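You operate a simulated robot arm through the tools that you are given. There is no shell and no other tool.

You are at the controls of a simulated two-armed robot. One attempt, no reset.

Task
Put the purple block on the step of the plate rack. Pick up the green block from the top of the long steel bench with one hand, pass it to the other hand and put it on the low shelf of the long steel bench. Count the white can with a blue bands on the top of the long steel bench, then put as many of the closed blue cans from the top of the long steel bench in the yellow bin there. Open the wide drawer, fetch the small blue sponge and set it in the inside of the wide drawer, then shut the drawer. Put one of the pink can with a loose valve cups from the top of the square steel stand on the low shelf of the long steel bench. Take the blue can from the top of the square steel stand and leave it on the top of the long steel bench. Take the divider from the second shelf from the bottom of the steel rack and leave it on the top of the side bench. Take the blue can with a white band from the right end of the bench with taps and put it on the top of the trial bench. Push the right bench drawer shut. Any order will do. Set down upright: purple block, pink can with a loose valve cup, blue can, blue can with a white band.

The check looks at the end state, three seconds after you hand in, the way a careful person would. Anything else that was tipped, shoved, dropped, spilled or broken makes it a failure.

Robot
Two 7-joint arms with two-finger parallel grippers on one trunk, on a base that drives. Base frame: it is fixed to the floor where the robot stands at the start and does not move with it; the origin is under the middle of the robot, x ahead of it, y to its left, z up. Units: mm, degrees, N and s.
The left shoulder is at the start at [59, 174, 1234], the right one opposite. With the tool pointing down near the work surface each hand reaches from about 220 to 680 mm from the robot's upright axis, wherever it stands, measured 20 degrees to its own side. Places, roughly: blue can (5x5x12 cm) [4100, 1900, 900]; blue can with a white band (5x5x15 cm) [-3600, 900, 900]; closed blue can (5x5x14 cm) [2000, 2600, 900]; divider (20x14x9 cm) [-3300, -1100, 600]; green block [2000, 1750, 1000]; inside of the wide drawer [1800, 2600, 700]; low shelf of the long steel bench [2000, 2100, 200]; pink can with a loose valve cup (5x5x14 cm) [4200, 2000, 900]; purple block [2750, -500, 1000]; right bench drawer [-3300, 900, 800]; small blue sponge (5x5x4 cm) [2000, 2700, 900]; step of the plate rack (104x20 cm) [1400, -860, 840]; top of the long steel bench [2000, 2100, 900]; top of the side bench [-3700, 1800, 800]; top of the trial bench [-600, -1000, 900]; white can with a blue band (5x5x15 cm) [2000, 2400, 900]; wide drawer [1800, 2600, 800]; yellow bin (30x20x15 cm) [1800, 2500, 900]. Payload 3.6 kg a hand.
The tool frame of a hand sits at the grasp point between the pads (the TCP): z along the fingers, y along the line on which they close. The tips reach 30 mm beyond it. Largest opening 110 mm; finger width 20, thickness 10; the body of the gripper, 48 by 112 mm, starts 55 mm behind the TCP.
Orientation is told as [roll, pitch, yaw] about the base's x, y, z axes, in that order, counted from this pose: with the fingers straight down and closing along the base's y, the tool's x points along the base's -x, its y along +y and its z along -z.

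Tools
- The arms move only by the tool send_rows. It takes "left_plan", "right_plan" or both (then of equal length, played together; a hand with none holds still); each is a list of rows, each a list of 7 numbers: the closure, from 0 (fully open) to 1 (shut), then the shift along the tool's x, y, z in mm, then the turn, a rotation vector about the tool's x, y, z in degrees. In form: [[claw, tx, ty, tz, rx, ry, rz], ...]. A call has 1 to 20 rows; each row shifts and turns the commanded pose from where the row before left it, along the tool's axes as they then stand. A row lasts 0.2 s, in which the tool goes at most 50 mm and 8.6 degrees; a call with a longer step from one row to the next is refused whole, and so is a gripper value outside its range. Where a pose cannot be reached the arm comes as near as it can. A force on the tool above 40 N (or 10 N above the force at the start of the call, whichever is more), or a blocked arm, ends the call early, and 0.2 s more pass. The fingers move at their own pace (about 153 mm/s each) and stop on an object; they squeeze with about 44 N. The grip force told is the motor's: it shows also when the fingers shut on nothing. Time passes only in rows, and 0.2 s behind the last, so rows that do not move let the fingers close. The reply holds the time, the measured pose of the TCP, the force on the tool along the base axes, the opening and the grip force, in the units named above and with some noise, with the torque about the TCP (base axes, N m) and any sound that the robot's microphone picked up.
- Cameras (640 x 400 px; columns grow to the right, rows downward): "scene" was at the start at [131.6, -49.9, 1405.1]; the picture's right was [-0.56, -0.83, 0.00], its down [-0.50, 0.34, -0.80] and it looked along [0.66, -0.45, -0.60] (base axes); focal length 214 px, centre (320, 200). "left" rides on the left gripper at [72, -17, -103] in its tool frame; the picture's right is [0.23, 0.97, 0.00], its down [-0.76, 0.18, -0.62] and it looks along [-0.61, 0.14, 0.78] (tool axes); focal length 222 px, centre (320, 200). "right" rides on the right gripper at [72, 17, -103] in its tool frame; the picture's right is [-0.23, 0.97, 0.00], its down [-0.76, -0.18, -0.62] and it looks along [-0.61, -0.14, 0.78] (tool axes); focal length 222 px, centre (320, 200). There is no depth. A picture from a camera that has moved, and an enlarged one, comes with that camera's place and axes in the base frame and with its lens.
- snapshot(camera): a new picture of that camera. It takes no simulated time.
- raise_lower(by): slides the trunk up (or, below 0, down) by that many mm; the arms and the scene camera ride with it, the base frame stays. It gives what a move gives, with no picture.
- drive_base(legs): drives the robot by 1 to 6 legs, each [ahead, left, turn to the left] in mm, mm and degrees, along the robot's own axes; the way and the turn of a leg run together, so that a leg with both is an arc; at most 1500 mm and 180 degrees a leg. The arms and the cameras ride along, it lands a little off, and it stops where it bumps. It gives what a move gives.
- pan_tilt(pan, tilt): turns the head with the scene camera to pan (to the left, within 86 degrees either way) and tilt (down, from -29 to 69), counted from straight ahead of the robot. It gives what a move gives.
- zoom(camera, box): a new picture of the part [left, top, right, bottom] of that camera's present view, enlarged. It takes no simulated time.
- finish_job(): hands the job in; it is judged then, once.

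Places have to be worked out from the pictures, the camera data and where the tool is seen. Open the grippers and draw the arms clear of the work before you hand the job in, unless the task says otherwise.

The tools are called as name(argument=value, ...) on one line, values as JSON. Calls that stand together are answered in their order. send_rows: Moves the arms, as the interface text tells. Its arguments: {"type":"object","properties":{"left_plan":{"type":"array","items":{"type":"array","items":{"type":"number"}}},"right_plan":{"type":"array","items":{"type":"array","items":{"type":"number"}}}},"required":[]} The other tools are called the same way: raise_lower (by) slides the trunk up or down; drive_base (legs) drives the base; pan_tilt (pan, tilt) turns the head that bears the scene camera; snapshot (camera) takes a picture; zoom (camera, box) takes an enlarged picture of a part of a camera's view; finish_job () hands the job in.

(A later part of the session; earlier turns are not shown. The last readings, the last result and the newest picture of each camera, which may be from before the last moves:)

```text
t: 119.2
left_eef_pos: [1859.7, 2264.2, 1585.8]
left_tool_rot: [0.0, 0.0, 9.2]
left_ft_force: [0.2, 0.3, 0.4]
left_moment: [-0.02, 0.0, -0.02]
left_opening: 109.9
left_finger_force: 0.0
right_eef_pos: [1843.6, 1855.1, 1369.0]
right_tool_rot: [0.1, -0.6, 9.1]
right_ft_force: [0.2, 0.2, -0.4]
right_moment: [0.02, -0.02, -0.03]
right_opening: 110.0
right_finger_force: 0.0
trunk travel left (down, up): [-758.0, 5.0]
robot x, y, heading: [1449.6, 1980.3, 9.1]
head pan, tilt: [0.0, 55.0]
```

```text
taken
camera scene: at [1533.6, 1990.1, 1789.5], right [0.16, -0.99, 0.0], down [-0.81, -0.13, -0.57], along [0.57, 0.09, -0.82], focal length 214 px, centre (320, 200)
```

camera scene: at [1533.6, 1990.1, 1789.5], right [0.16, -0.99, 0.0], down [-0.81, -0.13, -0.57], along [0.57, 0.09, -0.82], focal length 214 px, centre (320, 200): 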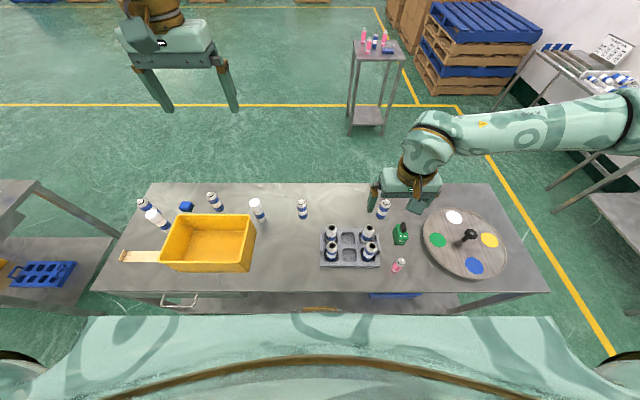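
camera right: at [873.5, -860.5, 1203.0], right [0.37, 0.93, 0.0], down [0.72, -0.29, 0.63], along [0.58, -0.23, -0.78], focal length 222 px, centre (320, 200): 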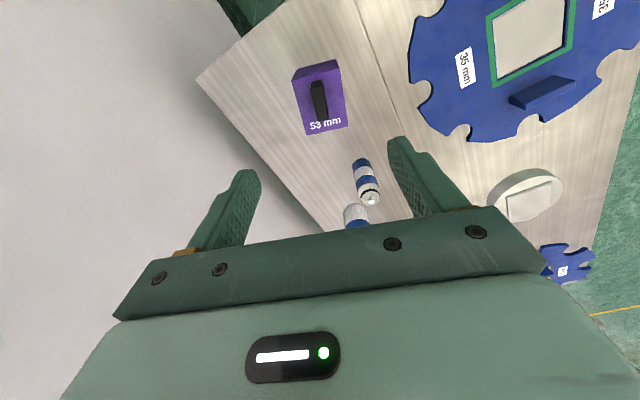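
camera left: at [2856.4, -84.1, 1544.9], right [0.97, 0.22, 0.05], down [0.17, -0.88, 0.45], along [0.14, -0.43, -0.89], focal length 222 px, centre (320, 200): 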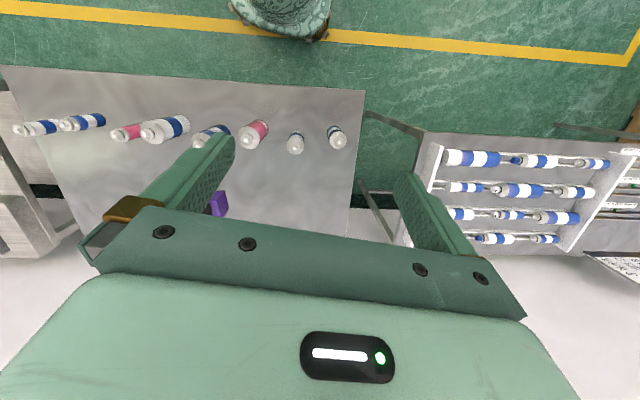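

zoom(camera="scene", box=[110, 180, 270, 280])

zoom(camera="scene", box=[290, 180, 450, 280])

zoom(camera="scene", box=[312, 215, 392, 275])

```text
4.00 times, centred on (190, 230) of scene
camera zoom: at [1533.6, 1990.1, 1789.5], right [0.16, -0.99, 0.0], down [-0.81, -0.13, -0.57], along [0.57, 0.09, -0.82], focal length 858 px, centre (840, 80)
```

zoom: 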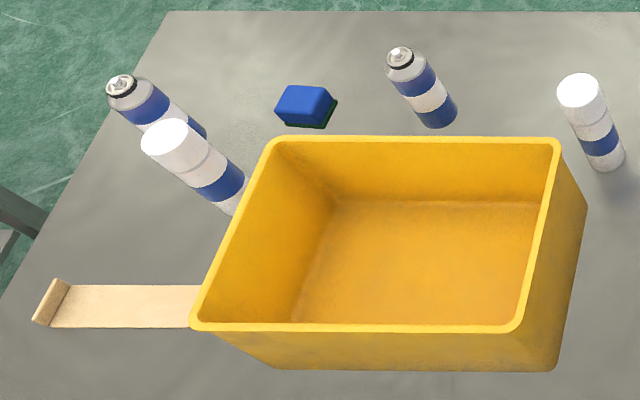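

```text
4.00 times, centred on (370, 230) of scene
camera zoom: at [1533.6, 1990.1, 1789.5], right [0.16, -0.99, 0.0], down [-0.81, -0.13, -0.57], along [0.57, 0.09, -0.82], focal length 858 px, centre (120, 80)
```

zoom: 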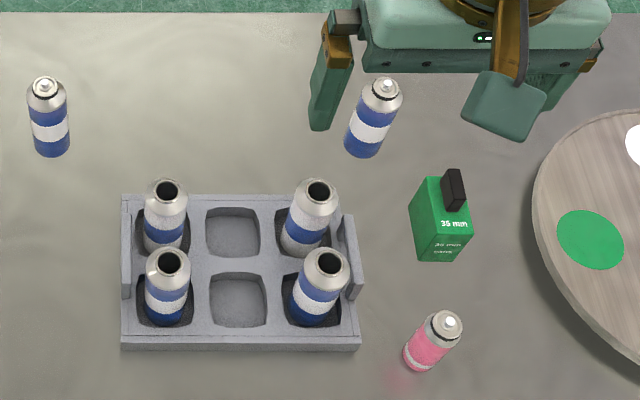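

```text
6.67 times, centred on (352, 245) of scene
camera zoom: at [1533.6, 1990.1, 1789.5], right [0.16, -0.99, 0.0], down [-0.81, -0.13, -0.57], along [0.57, 0.09, -0.82], focal length 1430 px, centre (107, -100)
```

zoom: 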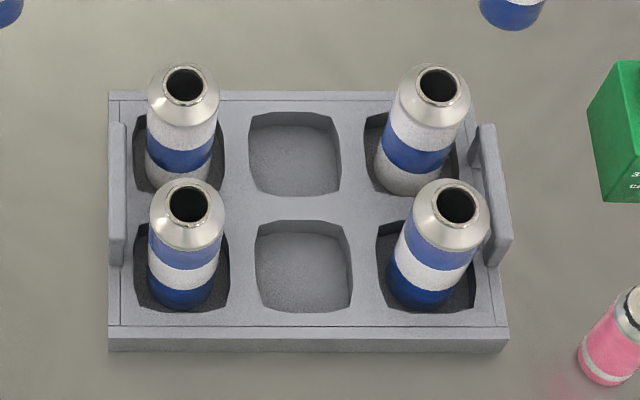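

In the tray, two open cans are blue and two are white. Out on the bench are two capped 15 cm white cans with a blue band and four closed (valved) blue cans, so two closed blue cans go in the bin. I'll do the green block first, beginning by lifting the right hand for clearance and shifting right along the bench.

send_rows(right_plan=[[0, 0, 0, -40, 0, 0, 0], [0, 0, 0, -40, 0, 0, 0], [0, 0, 0, -40, 0, 0, 0], [0, 0, 0, -30, 0, 0, 0], [0, 0, 0, 0, 0, 0, 0]])

drive_base(legs=[[15, -165, 0]])

raise_lower(by=-250)

pan_tilt(pan=-15, tilt=50)

snapshot(camera="scene")

snapshot(camera="right")

```text
t: 120.4
left_eef_pos: [1859.7, 2263.8, 1585.1]
left_tool_rot: [0.0, -0.1, 9.2]
left_ft_force: [0.5, -0.3, 0.5]
left_moment: [-0.02, 0.01, -0.02]
left_opening: 110.1
left_finger_force: 0.2
right_eef_pos: [1841.2, 1853.8, 1518.3]
right_tool_rot: [0.1, -0.5, 9.0]
right_ft_force: [-1.3, 0.1, -0.5]
right_moment: [0.01, 0.0, 0.0]
right_opening: 110.0
right_finger_force: 0.1
trunk travel left (down, up): [-758.0, 5.0]
robot x, y, heading: [1453.1, 1978.0, 9.3]
head pan, tilt: [0.0, 55.0]
```

```text
t: 121.8
left_eef_pos: [1899.6, 2105.4, 1584.8]
left_tool_rot: [-0.2, -0.1, 9.2]
left_ft_force: [0.3, -0.7, -0.1]
left_moment: [0.01, -0.02, 0.0]
left_opening: 110.0
left_finger_force: 0.1
right_eef_pos: [1881.3, 1697.4, 1518.2]
right_tool_rot: [-0.1, -0.5, 9.0]
right_ft_force: [0.3, 1.4, -0.1]
right_moment: [0.0, -0.01, -0.02]
right_opening: 110.2
right_finger_force: 0.1
trunk travel left (down, up): [-758.0, 5.0]
robot x, y, heading: [1495.1, 1813.6, 9.2]
head pan, tilt: [0.0, 55.0]
```

```text
t: 124.4
left_eef_pos: [1900.4, 2103.5, 1335.7]
left_tool_rot: [-0.2, -0.2, 9.1]
left_ft_force: [0.6, 0.1, -0.2]
left_moment: [0.0, 0.03, 0.01]
left_opening: 109.9
left_finger_force: 0.0
right_eef_pos: [1881.5, 1694.4, 1269.0]
right_tool_rot: [0.1, -0.6, 9.0]
right_ft_force: [0.1, -0.7, -0.2]
right_moment: [0.0, 0.0, -0.02]
right_opening: 110.1
right_finger_force: 0.1
trunk travel left (down, up): [-508.0, 255.0]
robot x, y, heading: [1494.7, 1821.3, 9.2]
head pan, tilt: [0.0, 55.0]
```

```text
t: 125.2
left_eef_pos: [1900.4, 2103.0, 1335.7]
left_tool_rot: [-0.1, -0.1, 9.3]
left_ft_force: [-0.5, -0.3, -0.5]
left_moment: [-0.01, 0.02, 0.0]
left_opening: 110.2
left_finger_force: 0.0
right_eef_pos: [1882.1, 1694.0, 1268.4]
right_tool_rot: [0.1, -0.5, 9.0]
right_ft_force: [-0.3, -0.3, 0.1]
right_moment: [0.03, 0.0, -0.03]
right_opening: 110.0
right_finger_force: 0.0
trunk travel left (down, up): [-508.0, 255.0]
robot x, y, heading: [1494.2, 1820.5, 9.1]
head pan, tilt: [-15.0, 50.0]
```

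```text
taken
camera scene: at [1591.8, 1811.9, 1545.7], right [-0.1, -0.99, 0.0], down [-0.76, 0.08, -0.64], along [0.64, -0.07, -0.77], focal length 214 px, centre (320, 200)
```

scene: 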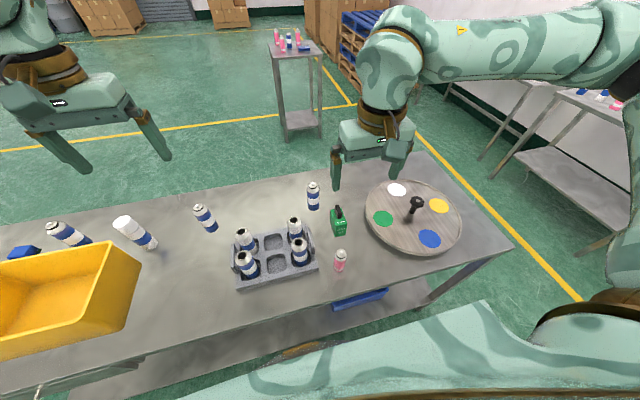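

```text
taken
camera right: at [1806.4, 1699.9, 1371.0], right [0.07, 1.0, 0.0], down [0.78, -0.06, 0.63], along [0.63, -0.04, -0.78], focal length 222 px, centre (320, 200)
```

right: 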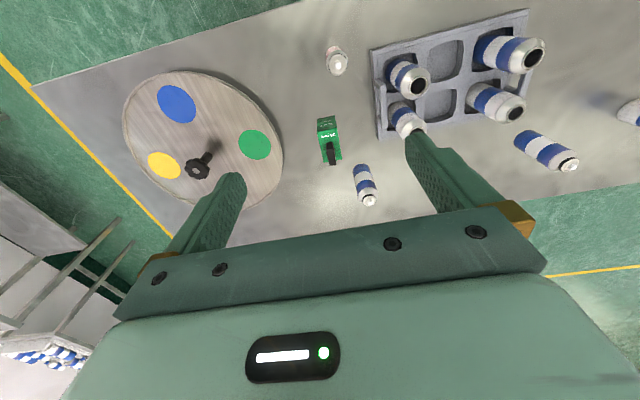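

Good two-camera view of the green block. I'll zoom both cameras on it to triangulate.

zoom(camera="scene", box=[300, 190, 380, 240])

zoom(camera="right", box=[290, 105, 370, 175])

```text
8.00 times, centred on (340, 215) of scene
camera zoom: at [1591.8, 1811.9, 1545.7], right [-0.1, -0.99, 0.0], down [-0.76, 0.08, -0.64], along [0.64, -0.07, -0.77], focal length 1716 px, centre (160, 80)
```

zoom: 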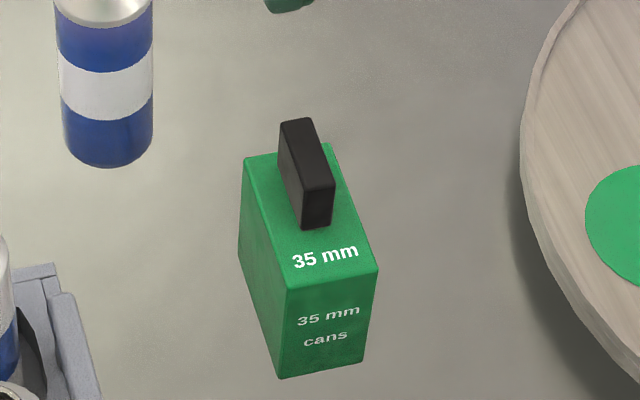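

```text
5.71 times, centred on (330, 140) of right
camera zoom: at [1806.4, 1699.9, 1371.0], right [0.07, 1.0, 0.0], down [0.78, -0.06, 0.63], along [0.63, -0.04, -0.78], focal length 1269 px, centre (263, 543)
```

zoom: 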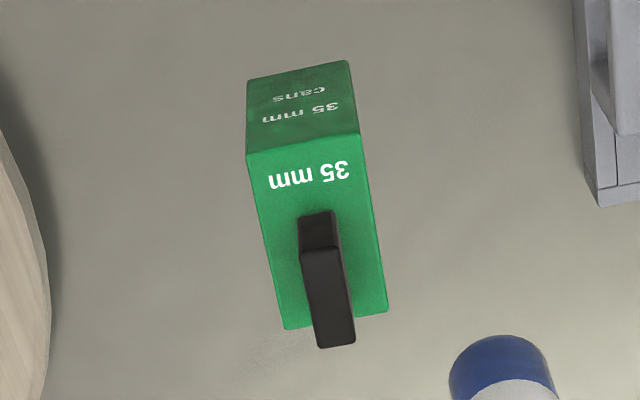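

The green block is centred near (2008, 1705), 39 × 70 × 69 mm, on a bench top at z≈883, with its black handle up to z≈981. I'll pick it by the handle with the right hand so the left can take the body. First I'll move above it.

send_rows(right_plan=[[0.4, -33.6, -2.2, 0, 0, 0, 0], [0.4, -33.6, -2.2, 0, 0, 0, 0], [0.4, -33.6, -2.2, 0, 0, 0, 0], [0.4, -33.5, -2.0, 0, 0, 0.5, 0], [0.4, 0, 0, 50, 0, 0, 0], [0.4, 0, 0, 50, 0, 0, 0], [0.4, 0, 0, 50, 0, 0, 0], [0.4, 0, 0, 50, 0, 0, 0], [0.4, 0, 0, 0, 0, 0, 0]])

snapshot(camera="right")

zoom(camera="scene", box=[270, 140, 430, 260])

```text
t: 127.2
left_eef_pos: [1900.8, 2103.4, 1336.4]
left_tool_rot: [0.1, -0.1, 9.3]
left_ft_force: [-0.2, -0.2, 0.4]
left_moment: [-0.01, -0.02, -0.02]
left_opening: 110.3
left_finger_force: 0.0
right_eef_pos: [2015.0, 1707.1, 1068.8]
right_tool_rot: [0.2, 0.0, 9.0]
right_ft_force: [0.3, 0.6, -0.5]
right_moment: [0.03, 0.0, -0.01]
right_opening: 66.0
right_finger_force: 0.0
trunk travel left (down, up): [-508.0, 255.0]
robot x, y, heading: [1494.2, 1817.6, 9.1]
head pan, tilt: [-15.0, 50.0]
```

```text
taken
camera right: at [1940.5, 1713.9, 1172.5], right [0.07, 1.0, 0.0], down [0.78, -0.06, 0.62], along [0.62, -0.04, -0.78], focal length 222 px, centre (320, 200)
```

right: 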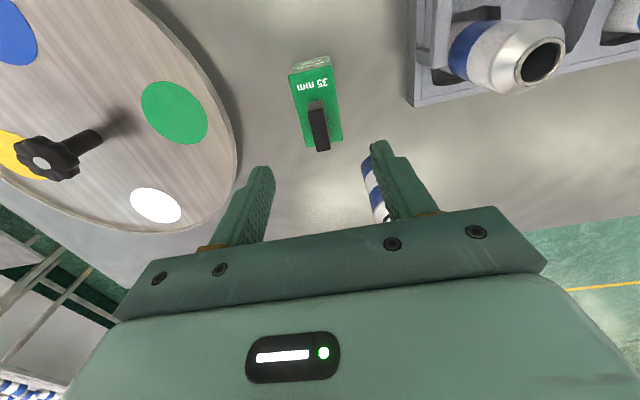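

```text
3.33 times, centred on (350, 200) of scene
camera zoom: at [1591.4, 1812.0, 1545.8], right [-0.1, -0.99, 0.0], down [-0.76, 0.08, -0.64], along [0.64, -0.07, -0.77], focal length 715 px, centre (220, 200)
```

zoom: 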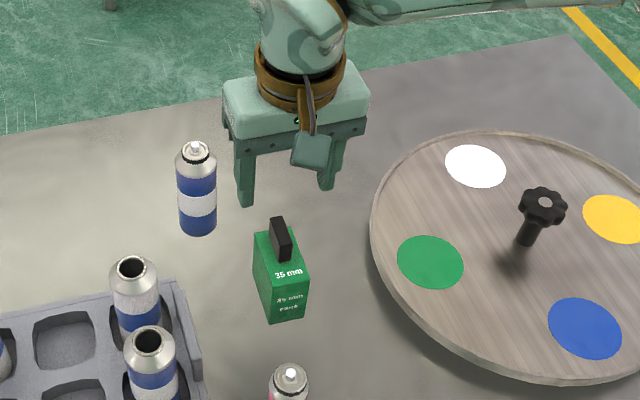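

Well centred over the handle. I'll descend to TCP z≈985 so that the tips stop just above the block's body.

send_rows(right_plan=[[0.5, 0, 0, 40, 0, 0, 0], [0.55, 0, 0, 30, 0, 0, 0], [0.55, 0, 0, 10, 0, 0, 0], [0.55, 0, 0, 4, 0, 0, 0], [0.55, 0, 0, 0, 0, 0, 0]])

snapshot(camera="right")

zoom(camera="scene", box=[290, 150, 390, 250])

```text
t: 128.4
left_eef_pos: [1900.7, 2103.4, 1335.7]
left_tool_rot: [-0.1, -0.2, 9.2]
left_ft_force: [1.1, 0.3, 0.4]
left_moment: [-0.01, 0.02, 0.01]
left_opening: 110.1
left_finger_force: 0.1
right_eef_pos: [2014.8, 1707.9, 985.1]
right_tool_rot: [0.0, 0.1, 9.0]
right_ft_force: [-0.3, -0.5, -0.3]
right_moment: [0.01, -0.01, 0.02]
right_opening: 49.4
right_finger_force: 0.1
trunk travel left (down, up): [-508.0, 255.0]
robot x, y, heading: [1492.8, 1816.5, 9.2]
head pan, tilt: [-15.0, 50.0]
```

```text
taken
camera right: at [1940.5, 1713.6, 1088.3], right [0.07, 1.0, 0.0], down [0.78, -0.06, 0.62], along [0.62, -0.04, -0.78], focal length 222 px, centre (320, 200)
```

right: 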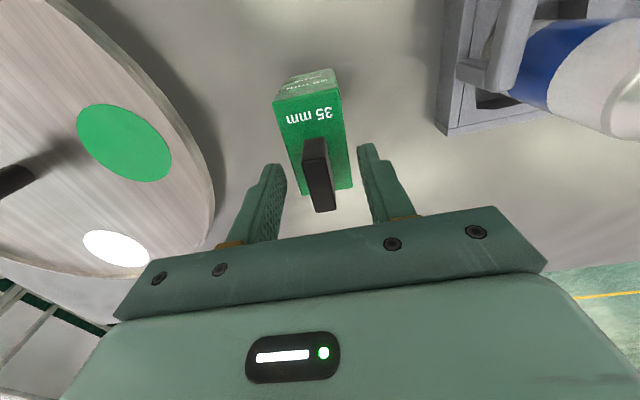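

```text
4.00 times, centred on (340, 200) of scene
camera zoom: at [1591.7, 1811.9, 1545.8], right [-0.1, -0.99, 0.0], down [-0.76, 0.08, -0.64], along [0.64, -0.07, -0.77], focal length 858 px, centre (240, 200)
```

zoom: 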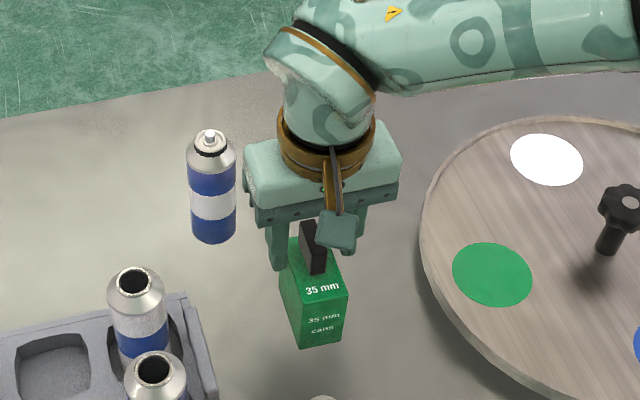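

The handle is between the pads. I'll close on it.

send_rows(right_plan=[[1, 0, 0, 0, 0, 0, 0], [1, 0, 0, 0, 0, 0, 0], [1, 0, 0, 0, 0, 0, 0], [1, 0, 0, 0, 0, 0, 0]])

snapshot(camera="right")

```text
t: 129.4
left_eef_pos: [1900.2, 2103.6, 1334.7]
left_tool_rot: [-0.2, -0.1, 9.2]
left_ft_force: [0.2, -0.1, -0.7]
left_moment: [-0.01, -0.02, -0.01]
left_opening: 110.0
left_finger_force: 0.0
right_eef_pos: [2015.5, 1707.5, 985.1]
right_tool_rot: [0.1, -0.1, 9.0]
right_ft_force: [0.0, -0.3, -0.1]
right_moment: [-0.01, -0.05, -0.01]
right_opening: 13.7
right_finger_force: 43.6
trunk travel left (down, up): [-508.0, 255.0]
robot x, y, heading: [1490.9, 1816.9, 9.3]
head pan, tilt: [-15.0, 50.0]
```

```text
taken
camera right: at [1940.7, 1713.5, 1088.4], right [0.07, 1.0, 0.0], down [0.78, -0.06, 0.62], along [0.62, -0.04, -0.78], focal length 222 px, centre (320, 200)
```

right: 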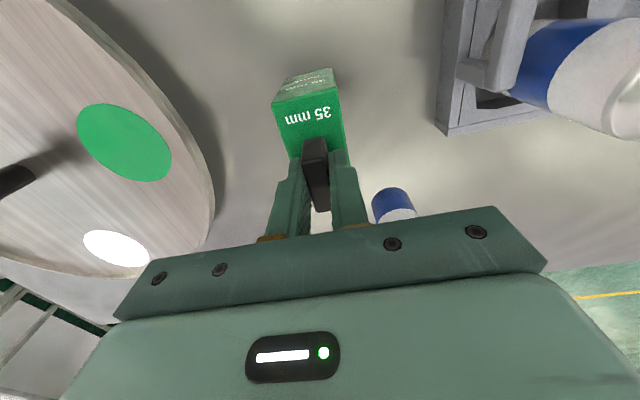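

The handle is held (13.7 mm). I'll lift straight up, then bring it towards the centre for the hand-over.

send_rows(right_plan=[[1, 0, 0, -20, 0, 0, 0], [1, 0, 0, -45, 0, 0, 0], [1, 0, 0, -45, 0, 0, 0], [1, 0, 0, -45, 0, 0, 0], [1, 0, 0, -45, 0, 0, 0], [1, 0, 0, -35, 0, 0, 0], [1, 0, 0, 0, 0, 0, 0]])

snapshot(camera="right")

snapshot(camera="scene")

```text
t: 131.0
left_eef_pos: [1900.8, 2103.5, 1334.8]
left_tool_rot: [0.0, 0.0, 9.2]
left_ft_force: [-1.2, -0.7, 0.1]
left_moment: [0.02, 0.01, -0.03]
left_opening: 110.0
left_finger_force: 0.1
right_eef_pos: [2015.7, 1706.1, 1221.2]
right_tool_rot: [0.1, 0.1, 9.0]
right_ft_force: [0.1, -0.5, -2.4]
right_moment: [-0.01, -0.01, -0.02]
right_opening: 13.2
right_finger_force: 44.0
trunk travel left (down, up): [-508.0, 255.0]
robot x, y, heading: [1492.7, 1819.7, 8.8]
head pan, tilt: [-15.0, 50.0]
```

```text
taken
camera right: at [1941.3, 1712.0, 1324.5], right [0.07, 1.0, 0.0], down [0.78, -0.06, 0.62], along [0.62, -0.04, -0.78], focal length 222 px, centre (320, 200)
```

right: 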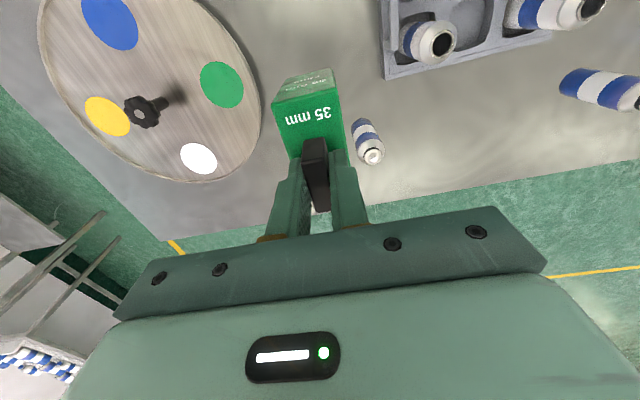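

```text
taken
camera scene: at [1592.4, 1811.7, 1545.7], right [-0.1, -0.99, 0.0], down [-0.76, 0.08, -0.64], along [0.64, -0.07, -0.77], focal length 214 px, centre (320, 200)
```

scene: 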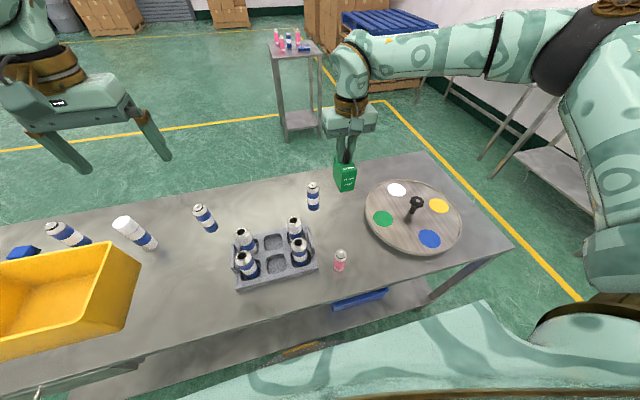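

The block is lifted. I'll shift the right hand 150 mm towards the centre and at the same time tilt the left hand forward by 40°.

send_rows(right_plan=[[1, 0, 30, 0, 0, 0, 0], [1, 0, 30, 0, 0, 0, 0], [1, 0, 30, 0, 0, 0, 0], [1, 0, 30, 0, 0, 0, 0], [1, 0, 30, 0, 0, 0, 0], [1, 0, 0, 0, 0, 0, 0]], left_plan=[[0, 0, 0, 0, 0, -8, 0], [0, 0, 0, 0, 0, -8, 0], [0, 0, 0, 0, 0, -8, 0], [0, 0, 0, 0, 0, -8, 0], [0, 0, 0, 0, 0, -8, 0], [0, 0, 0, 0, 0, 0, 0]])

snapshot(camera="left")

snapshot(camera="scene")

```text
t: 132.4
left_eef_pos: [1899.1, 2102.5, 1335.6]
left_tool_rot: [0.0, -40.2, 9.2]
left_ft_force: [-0.5, 0.1, 0.2]
left_moment: [0.02, 0.06, 0.0]
left_opening: 109.9
left_finger_force: 0.0
right_eef_pos: [1992.2, 1853.9, 1221.5]
right_tool_rot: [0.0, -0.1, 9.1]
right_ft_force: [-0.5, 0.7, -2.5]
right_moment: [0.0, 0.01, -0.02]
right_opening: 13.6
right_finger_force: 43.9
trunk travel left (down, up): [-508.0, 255.0]
robot x, y, heading: [1493.3, 1818.2, 9.3]
head pan, tilt: [-15.0, 50.0]
```

```text
taken
camera left: at [1782.0, 2066.6, 1369.2], right [-0.33, 0.93, -0.15], down [0.15, 0.21, 0.97], along [0.93, 0.29, -0.21], focal length 222 px, centre (320, 200)
```

left: 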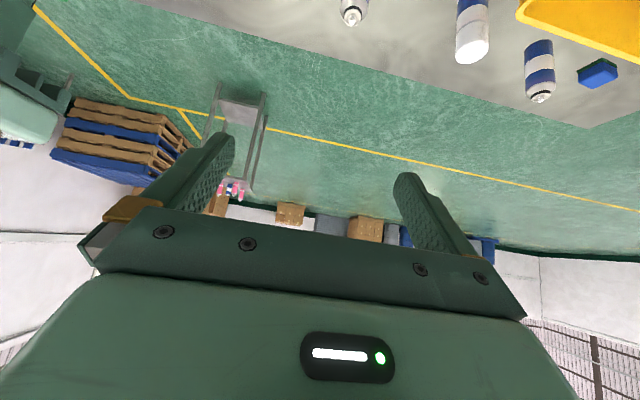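

```text
taken
camera scene: at [1592.3, 1810.9, 1545.7], right [-0.1, -0.99, 0.0], down [-0.76, 0.08, -0.64], along [0.64, -0.07, -0.77], focal length 214 px, centre (320, 200)
```

scene: 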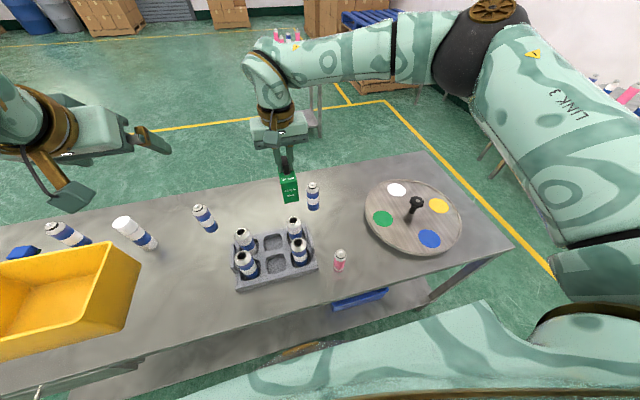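

Both hands are in posture. I'll tilt the left by another 8° and bring it to a pre-grasp point behind the block's body, 110 mm short along its approach.

send_rows(left_plan=[[0, 0, 0, 0, 0, -8, 0], [0, 18.7, -43.4, 6.6, 0, 0, 0], [0, 18.7, -43.4, 6.6, 0, 0, 0], [0, 18.7, -43.4, 6.6, 0, 0, 0], [0, 18.7, -43.4, 6.6, 0, 0, 0], [0, 18.7, -43.4, 6.6, 0, 0, 0], [0, 18.7, -43.4, 6.6, 0, 0, 0], [0, 0, 0, 0, 0, 0, 0]])

snapshot(camera="left")

pan_tilt(pan=0, tilt=45)

snapshot(camera="scene")

```text
t: 134.2
left_eef_pos: [1895.9, 1840.8, 1224.6]
left_tool_rot: [-0.2, -48.0, 9.5]
left_ft_force: [0.3, -0.2, 0.6]
left_moment: [-0.03, -0.04, 0.0]
left_opening: 110.3
left_finger_force: 0.0
right_eef_pos: [1991.1, 1857.6, 1221.1]
right_tool_rot: [0.0, 0.0, 8.9]
right_ft_force: [-1.0, 0.3, -3.1]
right_moment: [-0.02, -0.01, -0.03]
right_opening: 13.4
right_finger_force: 44.0
trunk travel left (down, up): [-508.0, 255.0]
robot x, y, heading: [1491.3, 1817.8, 9.2]
head pan, tilt: [-15.0, 50.0]
```

```text
taken
camera left: at [1775.1, 1804.9, 1241.4], right [-0.31, 0.94, -0.17], down [0.02, 0.18, 0.98], along [0.95, 0.3, -0.07], focal length 222 px, centre (320, 200)
```

left: 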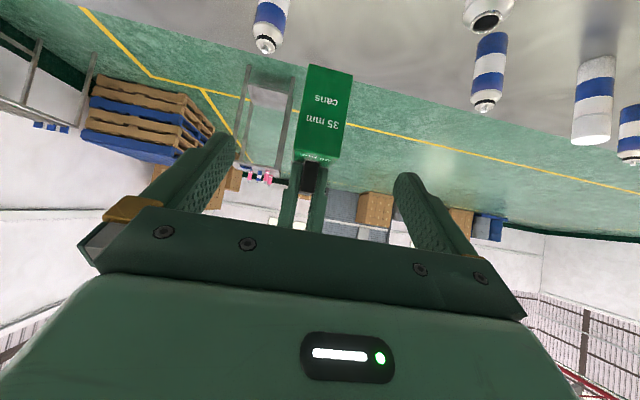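

```text
t: 134.9
left_eef_pos: [1896.8, 1839.9, 1226.4]
left_tool_rot: [-0.1, -48.0, 9.3]
left_ft_force: [-0.6, 1.0, -0.3]
left_moment: [0.03, 0.01, -0.03]
left_opening: 110.2
left_finger_force: 0.0
right_eef_pos: [1993.3, 1855.1, 1220.9]
right_tool_rot: [0.2, 0.1, 9.0]
right_ft_force: [0.3, -0.4, -1.3]
right_moment: [0.0, 0.04, -0.01]
right_opening: 13.8
right_finger_force: 44.4
trunk travel left (down, up): [-508.0, 255.0]
robot x, y, heading: [1491.4, 1819.3, 8.9]
head pan, tilt: [0.0, 45.0]
```

```text
taken
camera scene: at [1595.8, 1832.2, 1552.6], right [0.16, -0.99, 0.0], down [-0.7, -0.11, -0.71], along [0.7, 0.11, -0.71], focal length 214 px, centre (320, 200)
```

scene: 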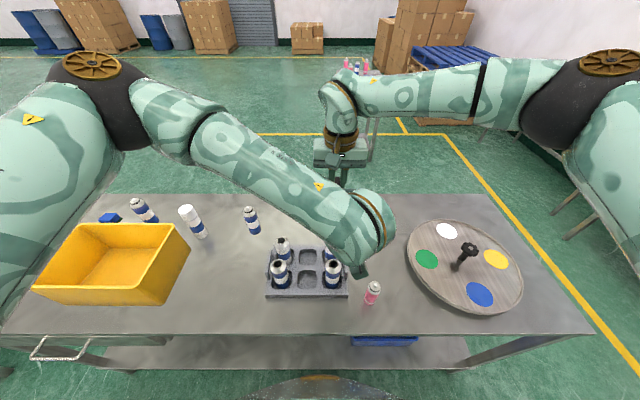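

The block sits nicely between the left fingers in its camera view, a few millimetres left of the axis. I'll advance 60 mm with a small sideways correction and recheck.

send_rows(left_plan=[[0, 3, 3, 30, 0, 0, 0], [0, 3, 3, 30, 0, 0, 0], [0, 0, 0, 0, 0, 0, 0]])

snapshot(camera="left")

zoom(camera="scene", box=[250, 60, 430, 300])

```text
t: 135.7
left_eef_pos: [1935.0, 1852.0, 1180.9]
left_tool_rot: [-0.1, -48.2, 9.1]
left_ft_force: [0.2, -0.1, 0.3]
left_moment: [0.02, 0.0, 0.01]
left_opening: 110.3
left_finger_force: 0.0
right_eef_pos: [1992.4, 1854.3, 1219.8]
right_tool_rot: [0.1, 0.0, 9.0]
right_ft_force: [-0.7, 0.1, -1.9]
right_moment: [0.0, -0.06, 0.02]
right_opening: 13.7
right_finger_force: 44.3
trunk travel left (down, up): [-508.0, 255.0]
robot x, y, heading: [1493.7, 1817.3, 9.3]
head pan, tilt: [0.0, 45.0]
```

```text
taken
camera left: at [1814.5, 1815.4, 1197.6], right [-0.3, 0.94, -0.17], down [0.02, 0.18, 0.98], along [0.95, 0.3, -0.07], focal length 222 px, centre (320, 200)
```

left: 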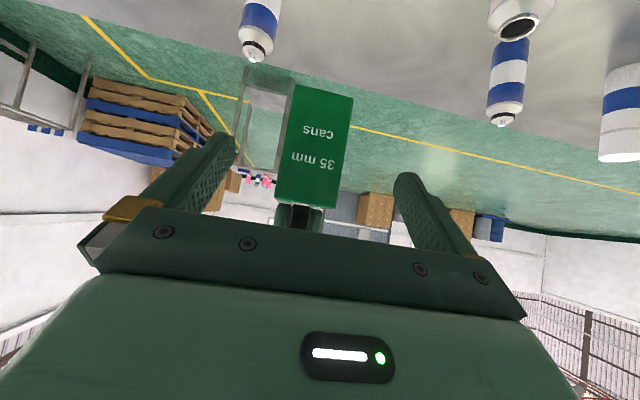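

```text
1.67 times, centred on (340, 180) of scene
camera zoom: at [1595.2, 1832.3, 1552.7], right [0.16, -0.99, 0.0], down [-0.7, -0.11, -0.71], along [0.7, 0.11, -0.71], focal length 358 px, centre (287, 233)
```

zoom: 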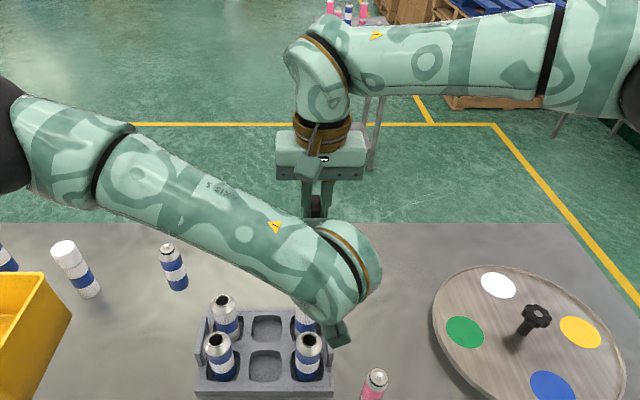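

Nearly there. I'll advance another 44 mm, check, and then close the left hand on the body.

send_rows(left_plan=[[0, -2, -2, 22, 0, 0, 0], [0, -2, -2, 22, 0, 0, 0], [0, 0, 0, 0, 0, 0, 0]])

snapshot(camera="left")

snapshot(camera="right")

```text
t: 136.5
left_eef_pos: [1972.9, 1853.3, 1155.3]
left_tool_rot: [-0.1, -48.0, 9.4]
left_ft_force: [-0.3, 0.4, 0.3]
left_moment: [-0.02, 0.04, -0.04]
left_opening: 109.9
left_finger_force: 0.0
right_eef_pos: [1992.5, 1854.5, 1221.2]
right_tool_rot: [0.1, 0.0, 9.0]
right_ft_force: [-0.5, -0.5, -1.7]
right_moment: [0.02, -0.01, 0.01]
right_opening: 13.6
right_finger_force: 44.0
trunk travel left (down, up): [-508.0, 255.0]
robot x, y, heading: [1493.4, 1816.1, 8.7]
head pan, tilt: [0.0, 45.0]
```

```text
taken
camera left: at [1850.7, 1816.9, 1171.4], right [-0.31, 0.94, -0.17], down [0.02, 0.18, 0.98], along [0.95, 0.3, -0.07], focal length 222 px, centre (320, 200)
```

left: 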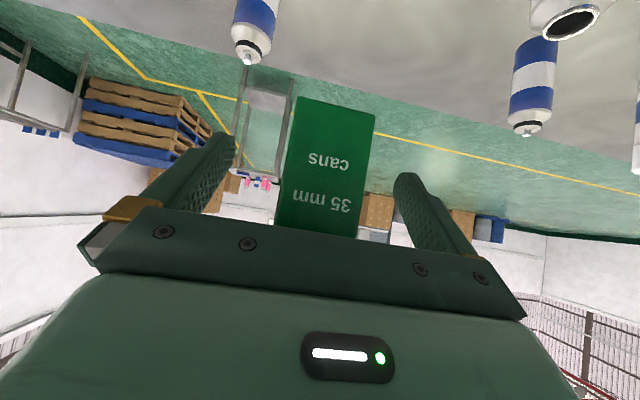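

```text
taken
camera right: at [1917.8, 1860.5, 1324.0], right [0.07, 1.0, 0.0], down [0.78, -0.06, 0.62], along [0.62, -0.04, -0.78], focal length 222 px, centre (320, 200)
```

right: 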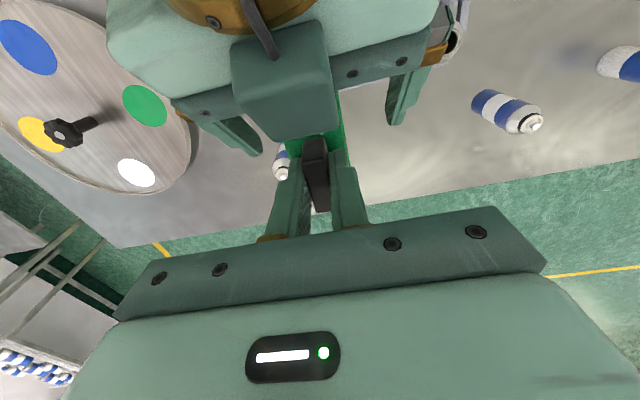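

The left hand straddles the block's body, with its TCP about 12 mm behind the block's centre. I'll close the left gripper.

send_rows(left_plan=[[0.4, 0, 0, 0, 0, 0, 0], [1, 0, 0, 0, 0, 0, 0], [1, 0, 0, 0, 0, 0, 0], [1, 0, 0, 0, 0, 0, 0], [1, 0, 0, 0, 0, 0, 0]])

snapshot(camera="left")

```text
t: 137.7
left_eef_pos: [1972.4, 1852.5, 1155.2]
left_tool_rot: [-0.2, -48.0, 9.2]
left_ft_force: [4.8, -11.5, -0.8]
left_moment: [0.57, 0.22, -0.13]
left_opening: 39.7
left_finger_force: 44.2
right_eef_pos: [1991.7, 1854.6, 1220.6]
right_tool_rot: [0.1, -0.1, 9.1]
right_ft_force: [-3.9, 12.2, -0.5]
right_moment: [0.18, 0.14, -0.14]
right_opening: 13.3
right_finger_force: 43.9
trunk travel left (down, up): [-508.0, 255.0]
robot x, y, heading: [1492.8, 1816.3, 9.3]
head pan, tilt: [0.0, 45.0]
```

```text
taken
camera left: at [1850.5, 1816.6, 1171.5], right [-0.3, 0.94, -0.17], down [0.02, 0.18, 0.98], along [0.95, 0.3, -0.07], focal length 222 px, centre (320, 200)
```

left: 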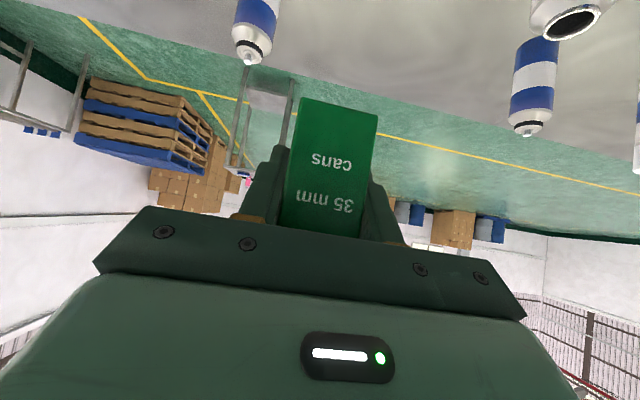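

Both hands hold the block (left 39.7 mm). I'll now release the right and lift it clear.

send_rows(right_plan=[[0.6, 0, 0, 0, 0, 0, 0], [0.6, 0, 0, 0, 0, 0, 0], [0.6, 0, 0, 0, 0, 0, 0], [0.6, 0, 0, -30, 0, 0, 0], [0.6, 0, 0, -40, 0, 0, 0], [0.5, 0, 0, -40, 0, 0, 0], [0, 0, 0, 0, 0, 0, 0]], left_plan=[[1, 0, 0, 0, 0, 0, 0], [1, 0, 0, 0, 0, 0, 0], [1, 0, 0, 0, 0, 0, 0], [1, 0, 0, 0, 0, 0, 0], [1, 0, 0, 0, 0, 0, 0], [1, 0, 0, 0, 0, 0, 0], [1, 0, 0, 0, 0, 0, 0]])

snapshot(camera="left")

snapshot(camera="right")

```text
t: 139.3
left_eef_pos: [1972.1, 1853.0, 1155.0]
left_tool_rot: [-0.1, -48.0, 9.2]
left_ft_force: [-0.2, 0.5, 0.2]
left_moment: [0.02, 0.04, -0.01]
left_opening: 39.5
left_finger_force: 44.5
right_eef_pos: [1992.7, 1856.4, 1330.0]
right_tool_rot: [0.1, 0.1, 9.0]
right_ft_force: [0.4, -0.1, 0.7]
right_moment: [-0.01, 0.01, 0.0]
right_opening: 110.2
right_finger_force: 0.1
trunk travel left (down, up): [-508.0, 255.0]
robot x, y, heading: [1495.2, 1815.3, 9.2]
head pan, tilt: [0.0, 45.0]
```

```text
taken
camera left: at [1851.0, 1816.8, 1171.3], right [-0.31, 0.94, -0.17], down [0.02, 0.18, 0.98], along [0.95, 0.3, -0.07], focal length 222 px, centre (320, 200)
```

left: 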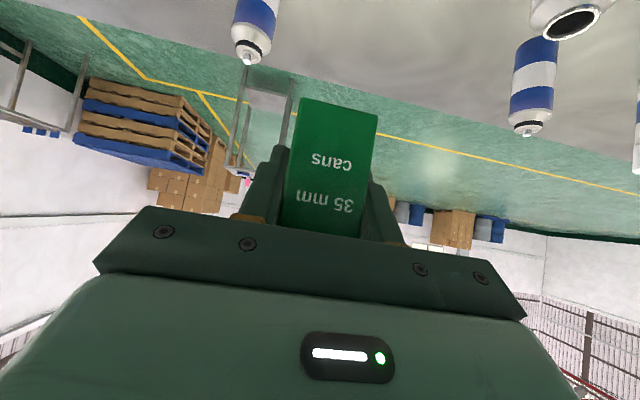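

```text
taken
camera right: at [1918.7, 1860.9, 1433.2], right [0.07, 1.0, 0.0], down [0.78, -0.06, 0.62], along [0.62, -0.04, -0.78], focal length 222 px, centre (320, 200)
```

right: 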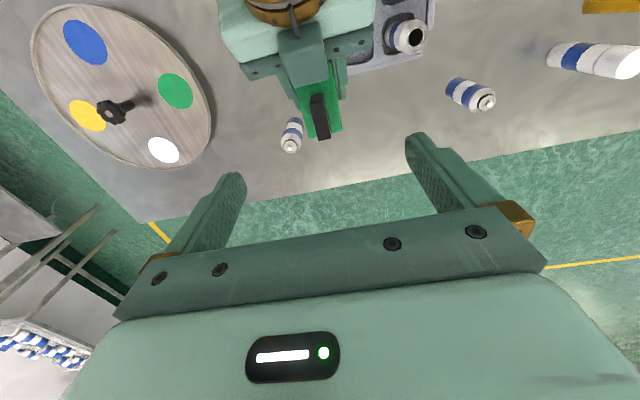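

The hand-over worked: the left hand alone holds the block. I'll park the right hand back and out to the right so it stays clear of the bench when the trunk goes down.

send_rows(right_plan=[[0, 29.7, -35.5, 0, 0, 0, 0], [0, 29.7, -35.5, 0, 0, 0, 0], [0, 29.7, -35.5, 0, 0, 0, 0], [0, 29.7, -35.5, 0, 0, 0, 0], [0, 29.7, -35.5, 0, 0, 0, 0], [0, 29.7, -35.5, 0, 0, 0, 0], [0, 29.7, -35.5, 0, 0, 0, 0], [0, 29.7, -35.5, 0, 0, 0, 0], [0, 29.7, -35.5, 0, 0, 0, 0], [0, 29.7, -35.5, 0, 0, 0, 0], [0, 0, 0, 0, 0, 0, 0]])

snapshot(camera="scene")

```text
t: 141.7
left_eef_pos: [1972.2, 1853.3, 1155.0]
left_tool_rot: [-0.1, -48.0, 9.2]
left_ft_force: [0.0, 1.0, 0.5]
left_moment: [-0.02, 0.03, -0.04]
left_opening: 39.8
left_finger_force: 43.3
right_eef_pos: [1766.5, 1520.4, 1323.4]
right_tool_rot: [0.1, 0.0, 9.0]
right_ft_force: [0.3, -0.2, 0.7]
right_moment: [-0.01, 0.03, 0.02]
right_opening: 110.1
right_finger_force: 0.1
right hand out of reach, approached as far as the arm can: row 9, 10
trunk travel left (down, up): [-508.0, 255.0]
robot x, y, heading: [1493.1, 1817.9, 9.1]
head pan, tilt: [0.0, 45.0]
```

```text
taken
camera scene: at [1596.3, 1832.1, 1552.6], right [0.16, -0.99, 0.0], down [-0.7, -0.11, -0.71], along [0.7, 0.11, -0.71], focal length 214 px, centre (320, 200)
```

scene: 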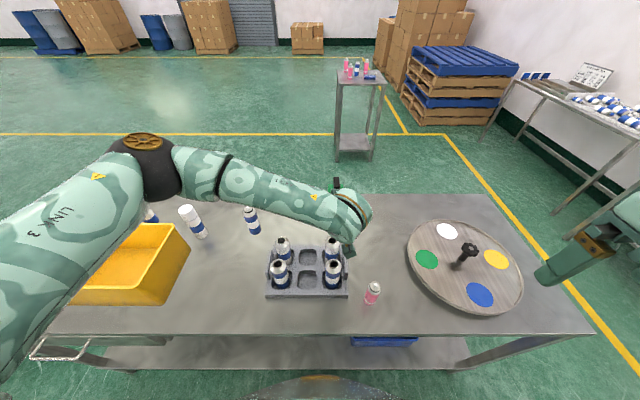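

The right hand is parked. I'll back away 350 mm and shift left 130 mm to be clear of the blue crate on the shelf, then lower the trunk.

drive_base(legs=[[-350, 0, 0], [0, 130, 0]])

raise_lower(by=-400)

pan_tilt(pan=0, tilt=40)

snapshot(camera="scene")

snapshot(camera="left")

```text
t: 144.9
left_eef_pos: [1609.3, 1925.2, 1155.3]
left_tool_rot: [-0.1, -48.1, 9.2]
left_ft_force: [1.0, 0.0, -0.4]
left_moment: [-0.02, 0.03, -0.02]
left_opening: 39.6
left_finger_force: 43.9
right_eef_pos: [1401.5, 1593.7, 1323.4]
right_tool_rot: [0.2, 0.0, 8.8]
right_ft_force: [-0.8, 0.2, -0.3]
right_moment: [0.01, -0.01, 0.04]
right_opening: 110.0
right_finger_force: 0.0
trunk travel left (down, up): [-508.0, 255.0]
robot x, y, heading: [1126.4, 1891.5, 8.8]
head pan, tilt: [0.0, 45.0]
```

```text
t: 148.7
left_eef_pos: [1609.0, 1925.3, 755.0]
left_tool_rot: [0.0, -48.1, 9.1]
left_ft_force: [-0.5, -0.2, 0.1]
left_moment: [0.0, 0.02, 0.01]
left_opening: 39.8
left_finger_force: 44.1
right_eef_pos: [1485.5, 1607.4, 857.1]
right_tool_rot: [0.0, 19.7, 8.7]
right_ft_force: [0.4, -0.1, 0.1]
right_moment: [0.01, -0.01, 0.02]
right_opening: 110.0
right_finger_force: 0.1
trunk travel left (down, up): [-108.0, 655.0]
robot x, y, heading: [1128.5, 1892.3, 8.9]
head pan, tilt: [0.0, 45.0]
```

```text
t: 149.4
left_eef_pos: [1609.0, 1924.6, 755.0]
left_tool_rot: [0.0, -47.9, 9.1]
left_ft_force: [0.2, 0.5, -1.0]
left_moment: [0.0, 0.01, 0.01]
left_opening: 39.5
left_finger_force: 44.1
right_eef_pos: [1483.4, 1607.0, 856.4]
right_tool_rot: [0.0, 19.8, 8.8]
right_ft_force: [-0.1, -0.2, 0.7]
right_moment: [0.0, 0.01, 0.03]
right_opening: 109.8
right_finger_force: 0.0
trunk travel left (down, up): [-108.0, 655.0]
robot x, y, heading: [1130.3, 1886.0, 9.0]
head pan, tilt: [0.0, 40.0]
```

```text
taken
camera scene: at [1392.9, 1930.7, 1148.9], right [0.16, -0.99, 0.0], down [-0.64, -0.1, -0.77], along [0.76, 0.12, -0.64], focal length 214 px, centre (320, 200)
```

scene: 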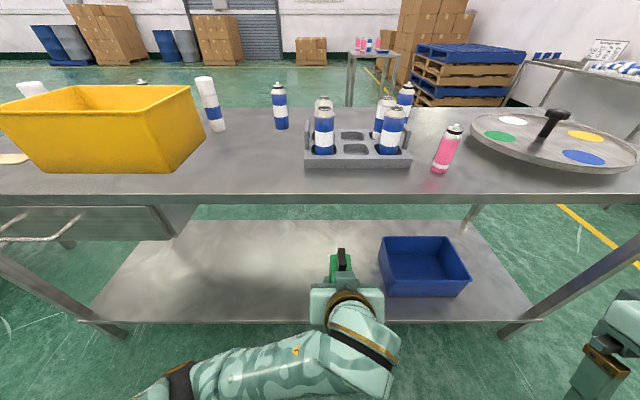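

```text
taken
camera left: at [1487.5, 1889.0, 771.4], right [-0.3, 0.94, -0.17], down [0.02, 0.18, 0.98], along [0.95, 0.29, -0.07], focal length 222 px, centre (320, 200)
```

left: 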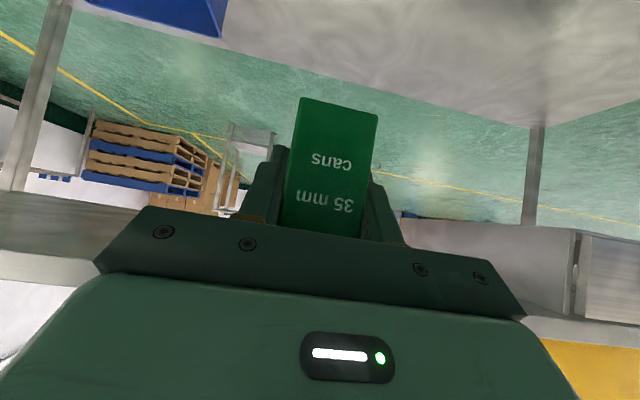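

When the trunk goes down it also leans forward, so the chest and camera moved ahead about 120 mm and I must keep my distance to the bench. I'll raise the right hand above bench level before moving in.

send_rows(right_plan=[[0, 0, 0, -40, 0, -6.6, 0], [0, 0, 0, -40, 0, -6.6, 0], [0, 0, 0, -40, 0, -6.5, 0], [0, 0, 0, -45, 0, 0, 0], [0, 0, 0, -45, 0, 0, 0], [0, 0, 0, -45, 0, 0, 0], [0, 0, 0, -45, 0, 0, 0], [0, 0, 0, -30, 0, 0, 0], [0, 0, 0, 0, 0, 0, 0]])

raise_lower(by=-100)

snapshot(camera="scene")

```text
t: 151.4
left_eef_pos: [1609.4, 1926.2, 755.0]
left_tool_rot: [0.0, -48.1, 9.0]
left_ft_force: [0.8, 0.0, -0.3]
left_moment: [0.0, 0.02, 0.02]
left_opening: 39.8
left_finger_force: 43.5
right_eef_pos: [1490.6, 1696.4, 1117.5]
right_tool_rot: [0.0, 0.1, 8.7]
right_ft_force: [0.5, -0.1, 0.1]
right_moment: [0.0, 0.0, -0.02]
right_opening: 110.1
right_finger_force: 0.0
right hand out of reach, approached as far as the arm can: row 1, 2, 3, 4, 5, 6, 7, 8
trunk travel left (down, up): [-108.0, 655.0]
robot x, y, heading: [1130.2, 1888.4, 8.8]
head pan, tilt: [0.0, 40.0]
```

```text
t: 152.6
left_eef_pos: [1645.6, 1960.7, 672.1]
left_tool_rot: [15.1, -57.8, -3.4]
left_ft_force: [0.1, -0.6, -0.3]
left_moment: [-0.01, 0.05, -0.03]
left_opening: 39.7
left_finger_force: 43.4
right_eef_pos: [1524.7, 1701.2, 1001.7]
right_tool_rot: [0.0, 4.6, 8.8]
right_ft_force: [0.8, 0.0, 0.1]
right_moment: [0.04, -0.02, -0.02]
right_opening: 109.9
right_finger_force: 0.0
trunk travel left (down, up): [-7.0, 756.0]
robot x, y, heading: [1127.6, 1891.8, 9.0]
head pan, tilt: [0.0, 40.0]
stopped: the arm was blocked; the commanded pose is now the measured one
```

```text
taken
camera scene: at [1456.0, 1940.9, 1040.0], right [0.16, -0.99, 0.0], down [-0.64, -0.1, -0.77], along [0.76, 0.12, -0.64], focal length 214 px, centre (320, 200)
```

scene: 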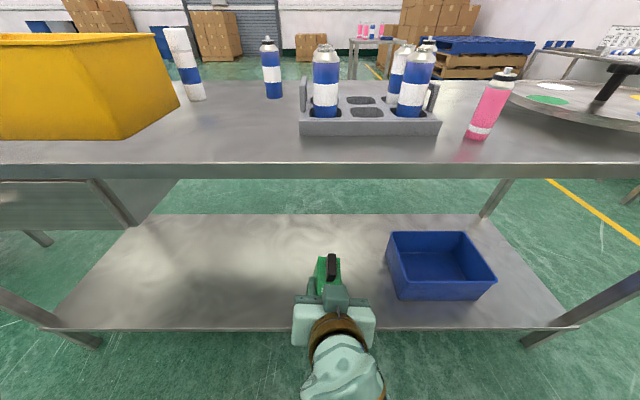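

The trunk is now near its lowest, and the left wrist was twisted because the hand is too close to the leaning body. I'll extend the left hand forward and down into the open space above the shelf, then correct its orientation back to level.

send_rows(left_plan=[[1, -4, -3, 44, 0, 0, 0], [1, -4, -3, 44, 0, 0, 0], [1, -4, -3, 44, 0, 0, 0], [1, 0, 0, 0, 2.6, 5.3, -3.1], [1, 0, 0, 0, 2.5, 5.4, -3.1], [1, 0, 0, 0, 0, 0, 0]])

snapshot(camera="scene")

snapshot(camera="left")

```text
t: 153.4
left_eef_pos: [1742.4, 2017.2, 585.5]
left_tool_rot: [29.4, -54.9, -15.4]
left_ft_force: [0.7, 0.4, 0.5]
left_moment: [-0.03, 0.01, 0.0]
left_opening: 39.3
left_finger_force: 44.4
right_eef_pos: [1523.6, 1701.7, 1000.8]
right_tool_rot: [0.1, 4.6, 8.8]
right_ft_force: [-1.0, -0.5, -0.8]
right_moment: [-0.02, -0.01, -0.01]
right_opening: 109.8
right_finger_force: 0.0
trunk travel left (down, up): [-7.0, 756.0]
robot x, y, heading: [1131.1, 1890.6, 9.1]
head pan, tilt: [0.0, 40.0]
stopped in row 3 (left hand): the arm was blocked; the commanded pose is now the measured one
```

```text
taken
camera scene: at [1456.0, 1940.8, 1040.1], right [0.16, -0.99, 0.0], down [-0.64, -0.1, -0.77], along [0.76, 0.12, -0.64], focal length 214 px, centre (320, 200)
```

scene: 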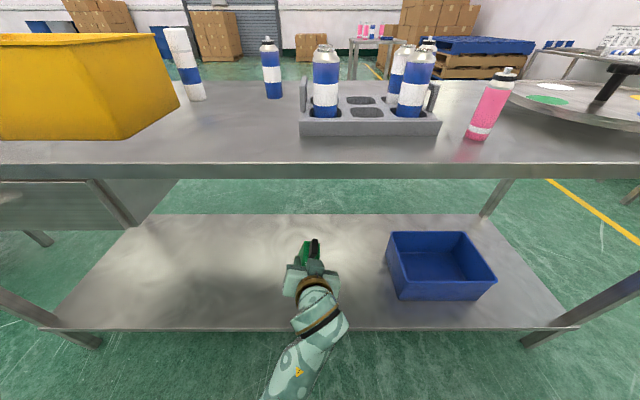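

```text
taken
camera left: at [1620.5, 1983.4, 574.4], right [-0.28, 0.96, 0.09], down [-0.12, -0.12, 0.99], along [0.95, 0.27, 0.15], focal length 222 px, centre (320, 200)
```

left: 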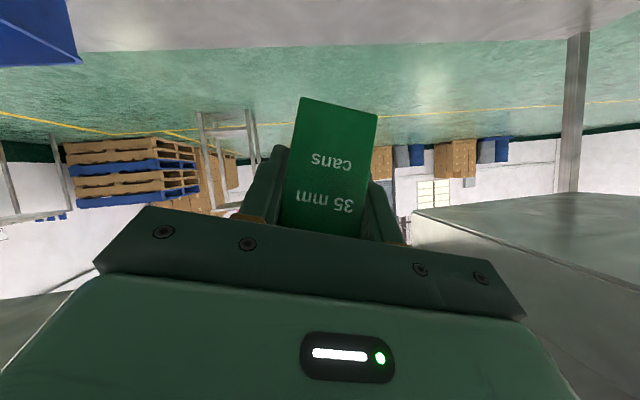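

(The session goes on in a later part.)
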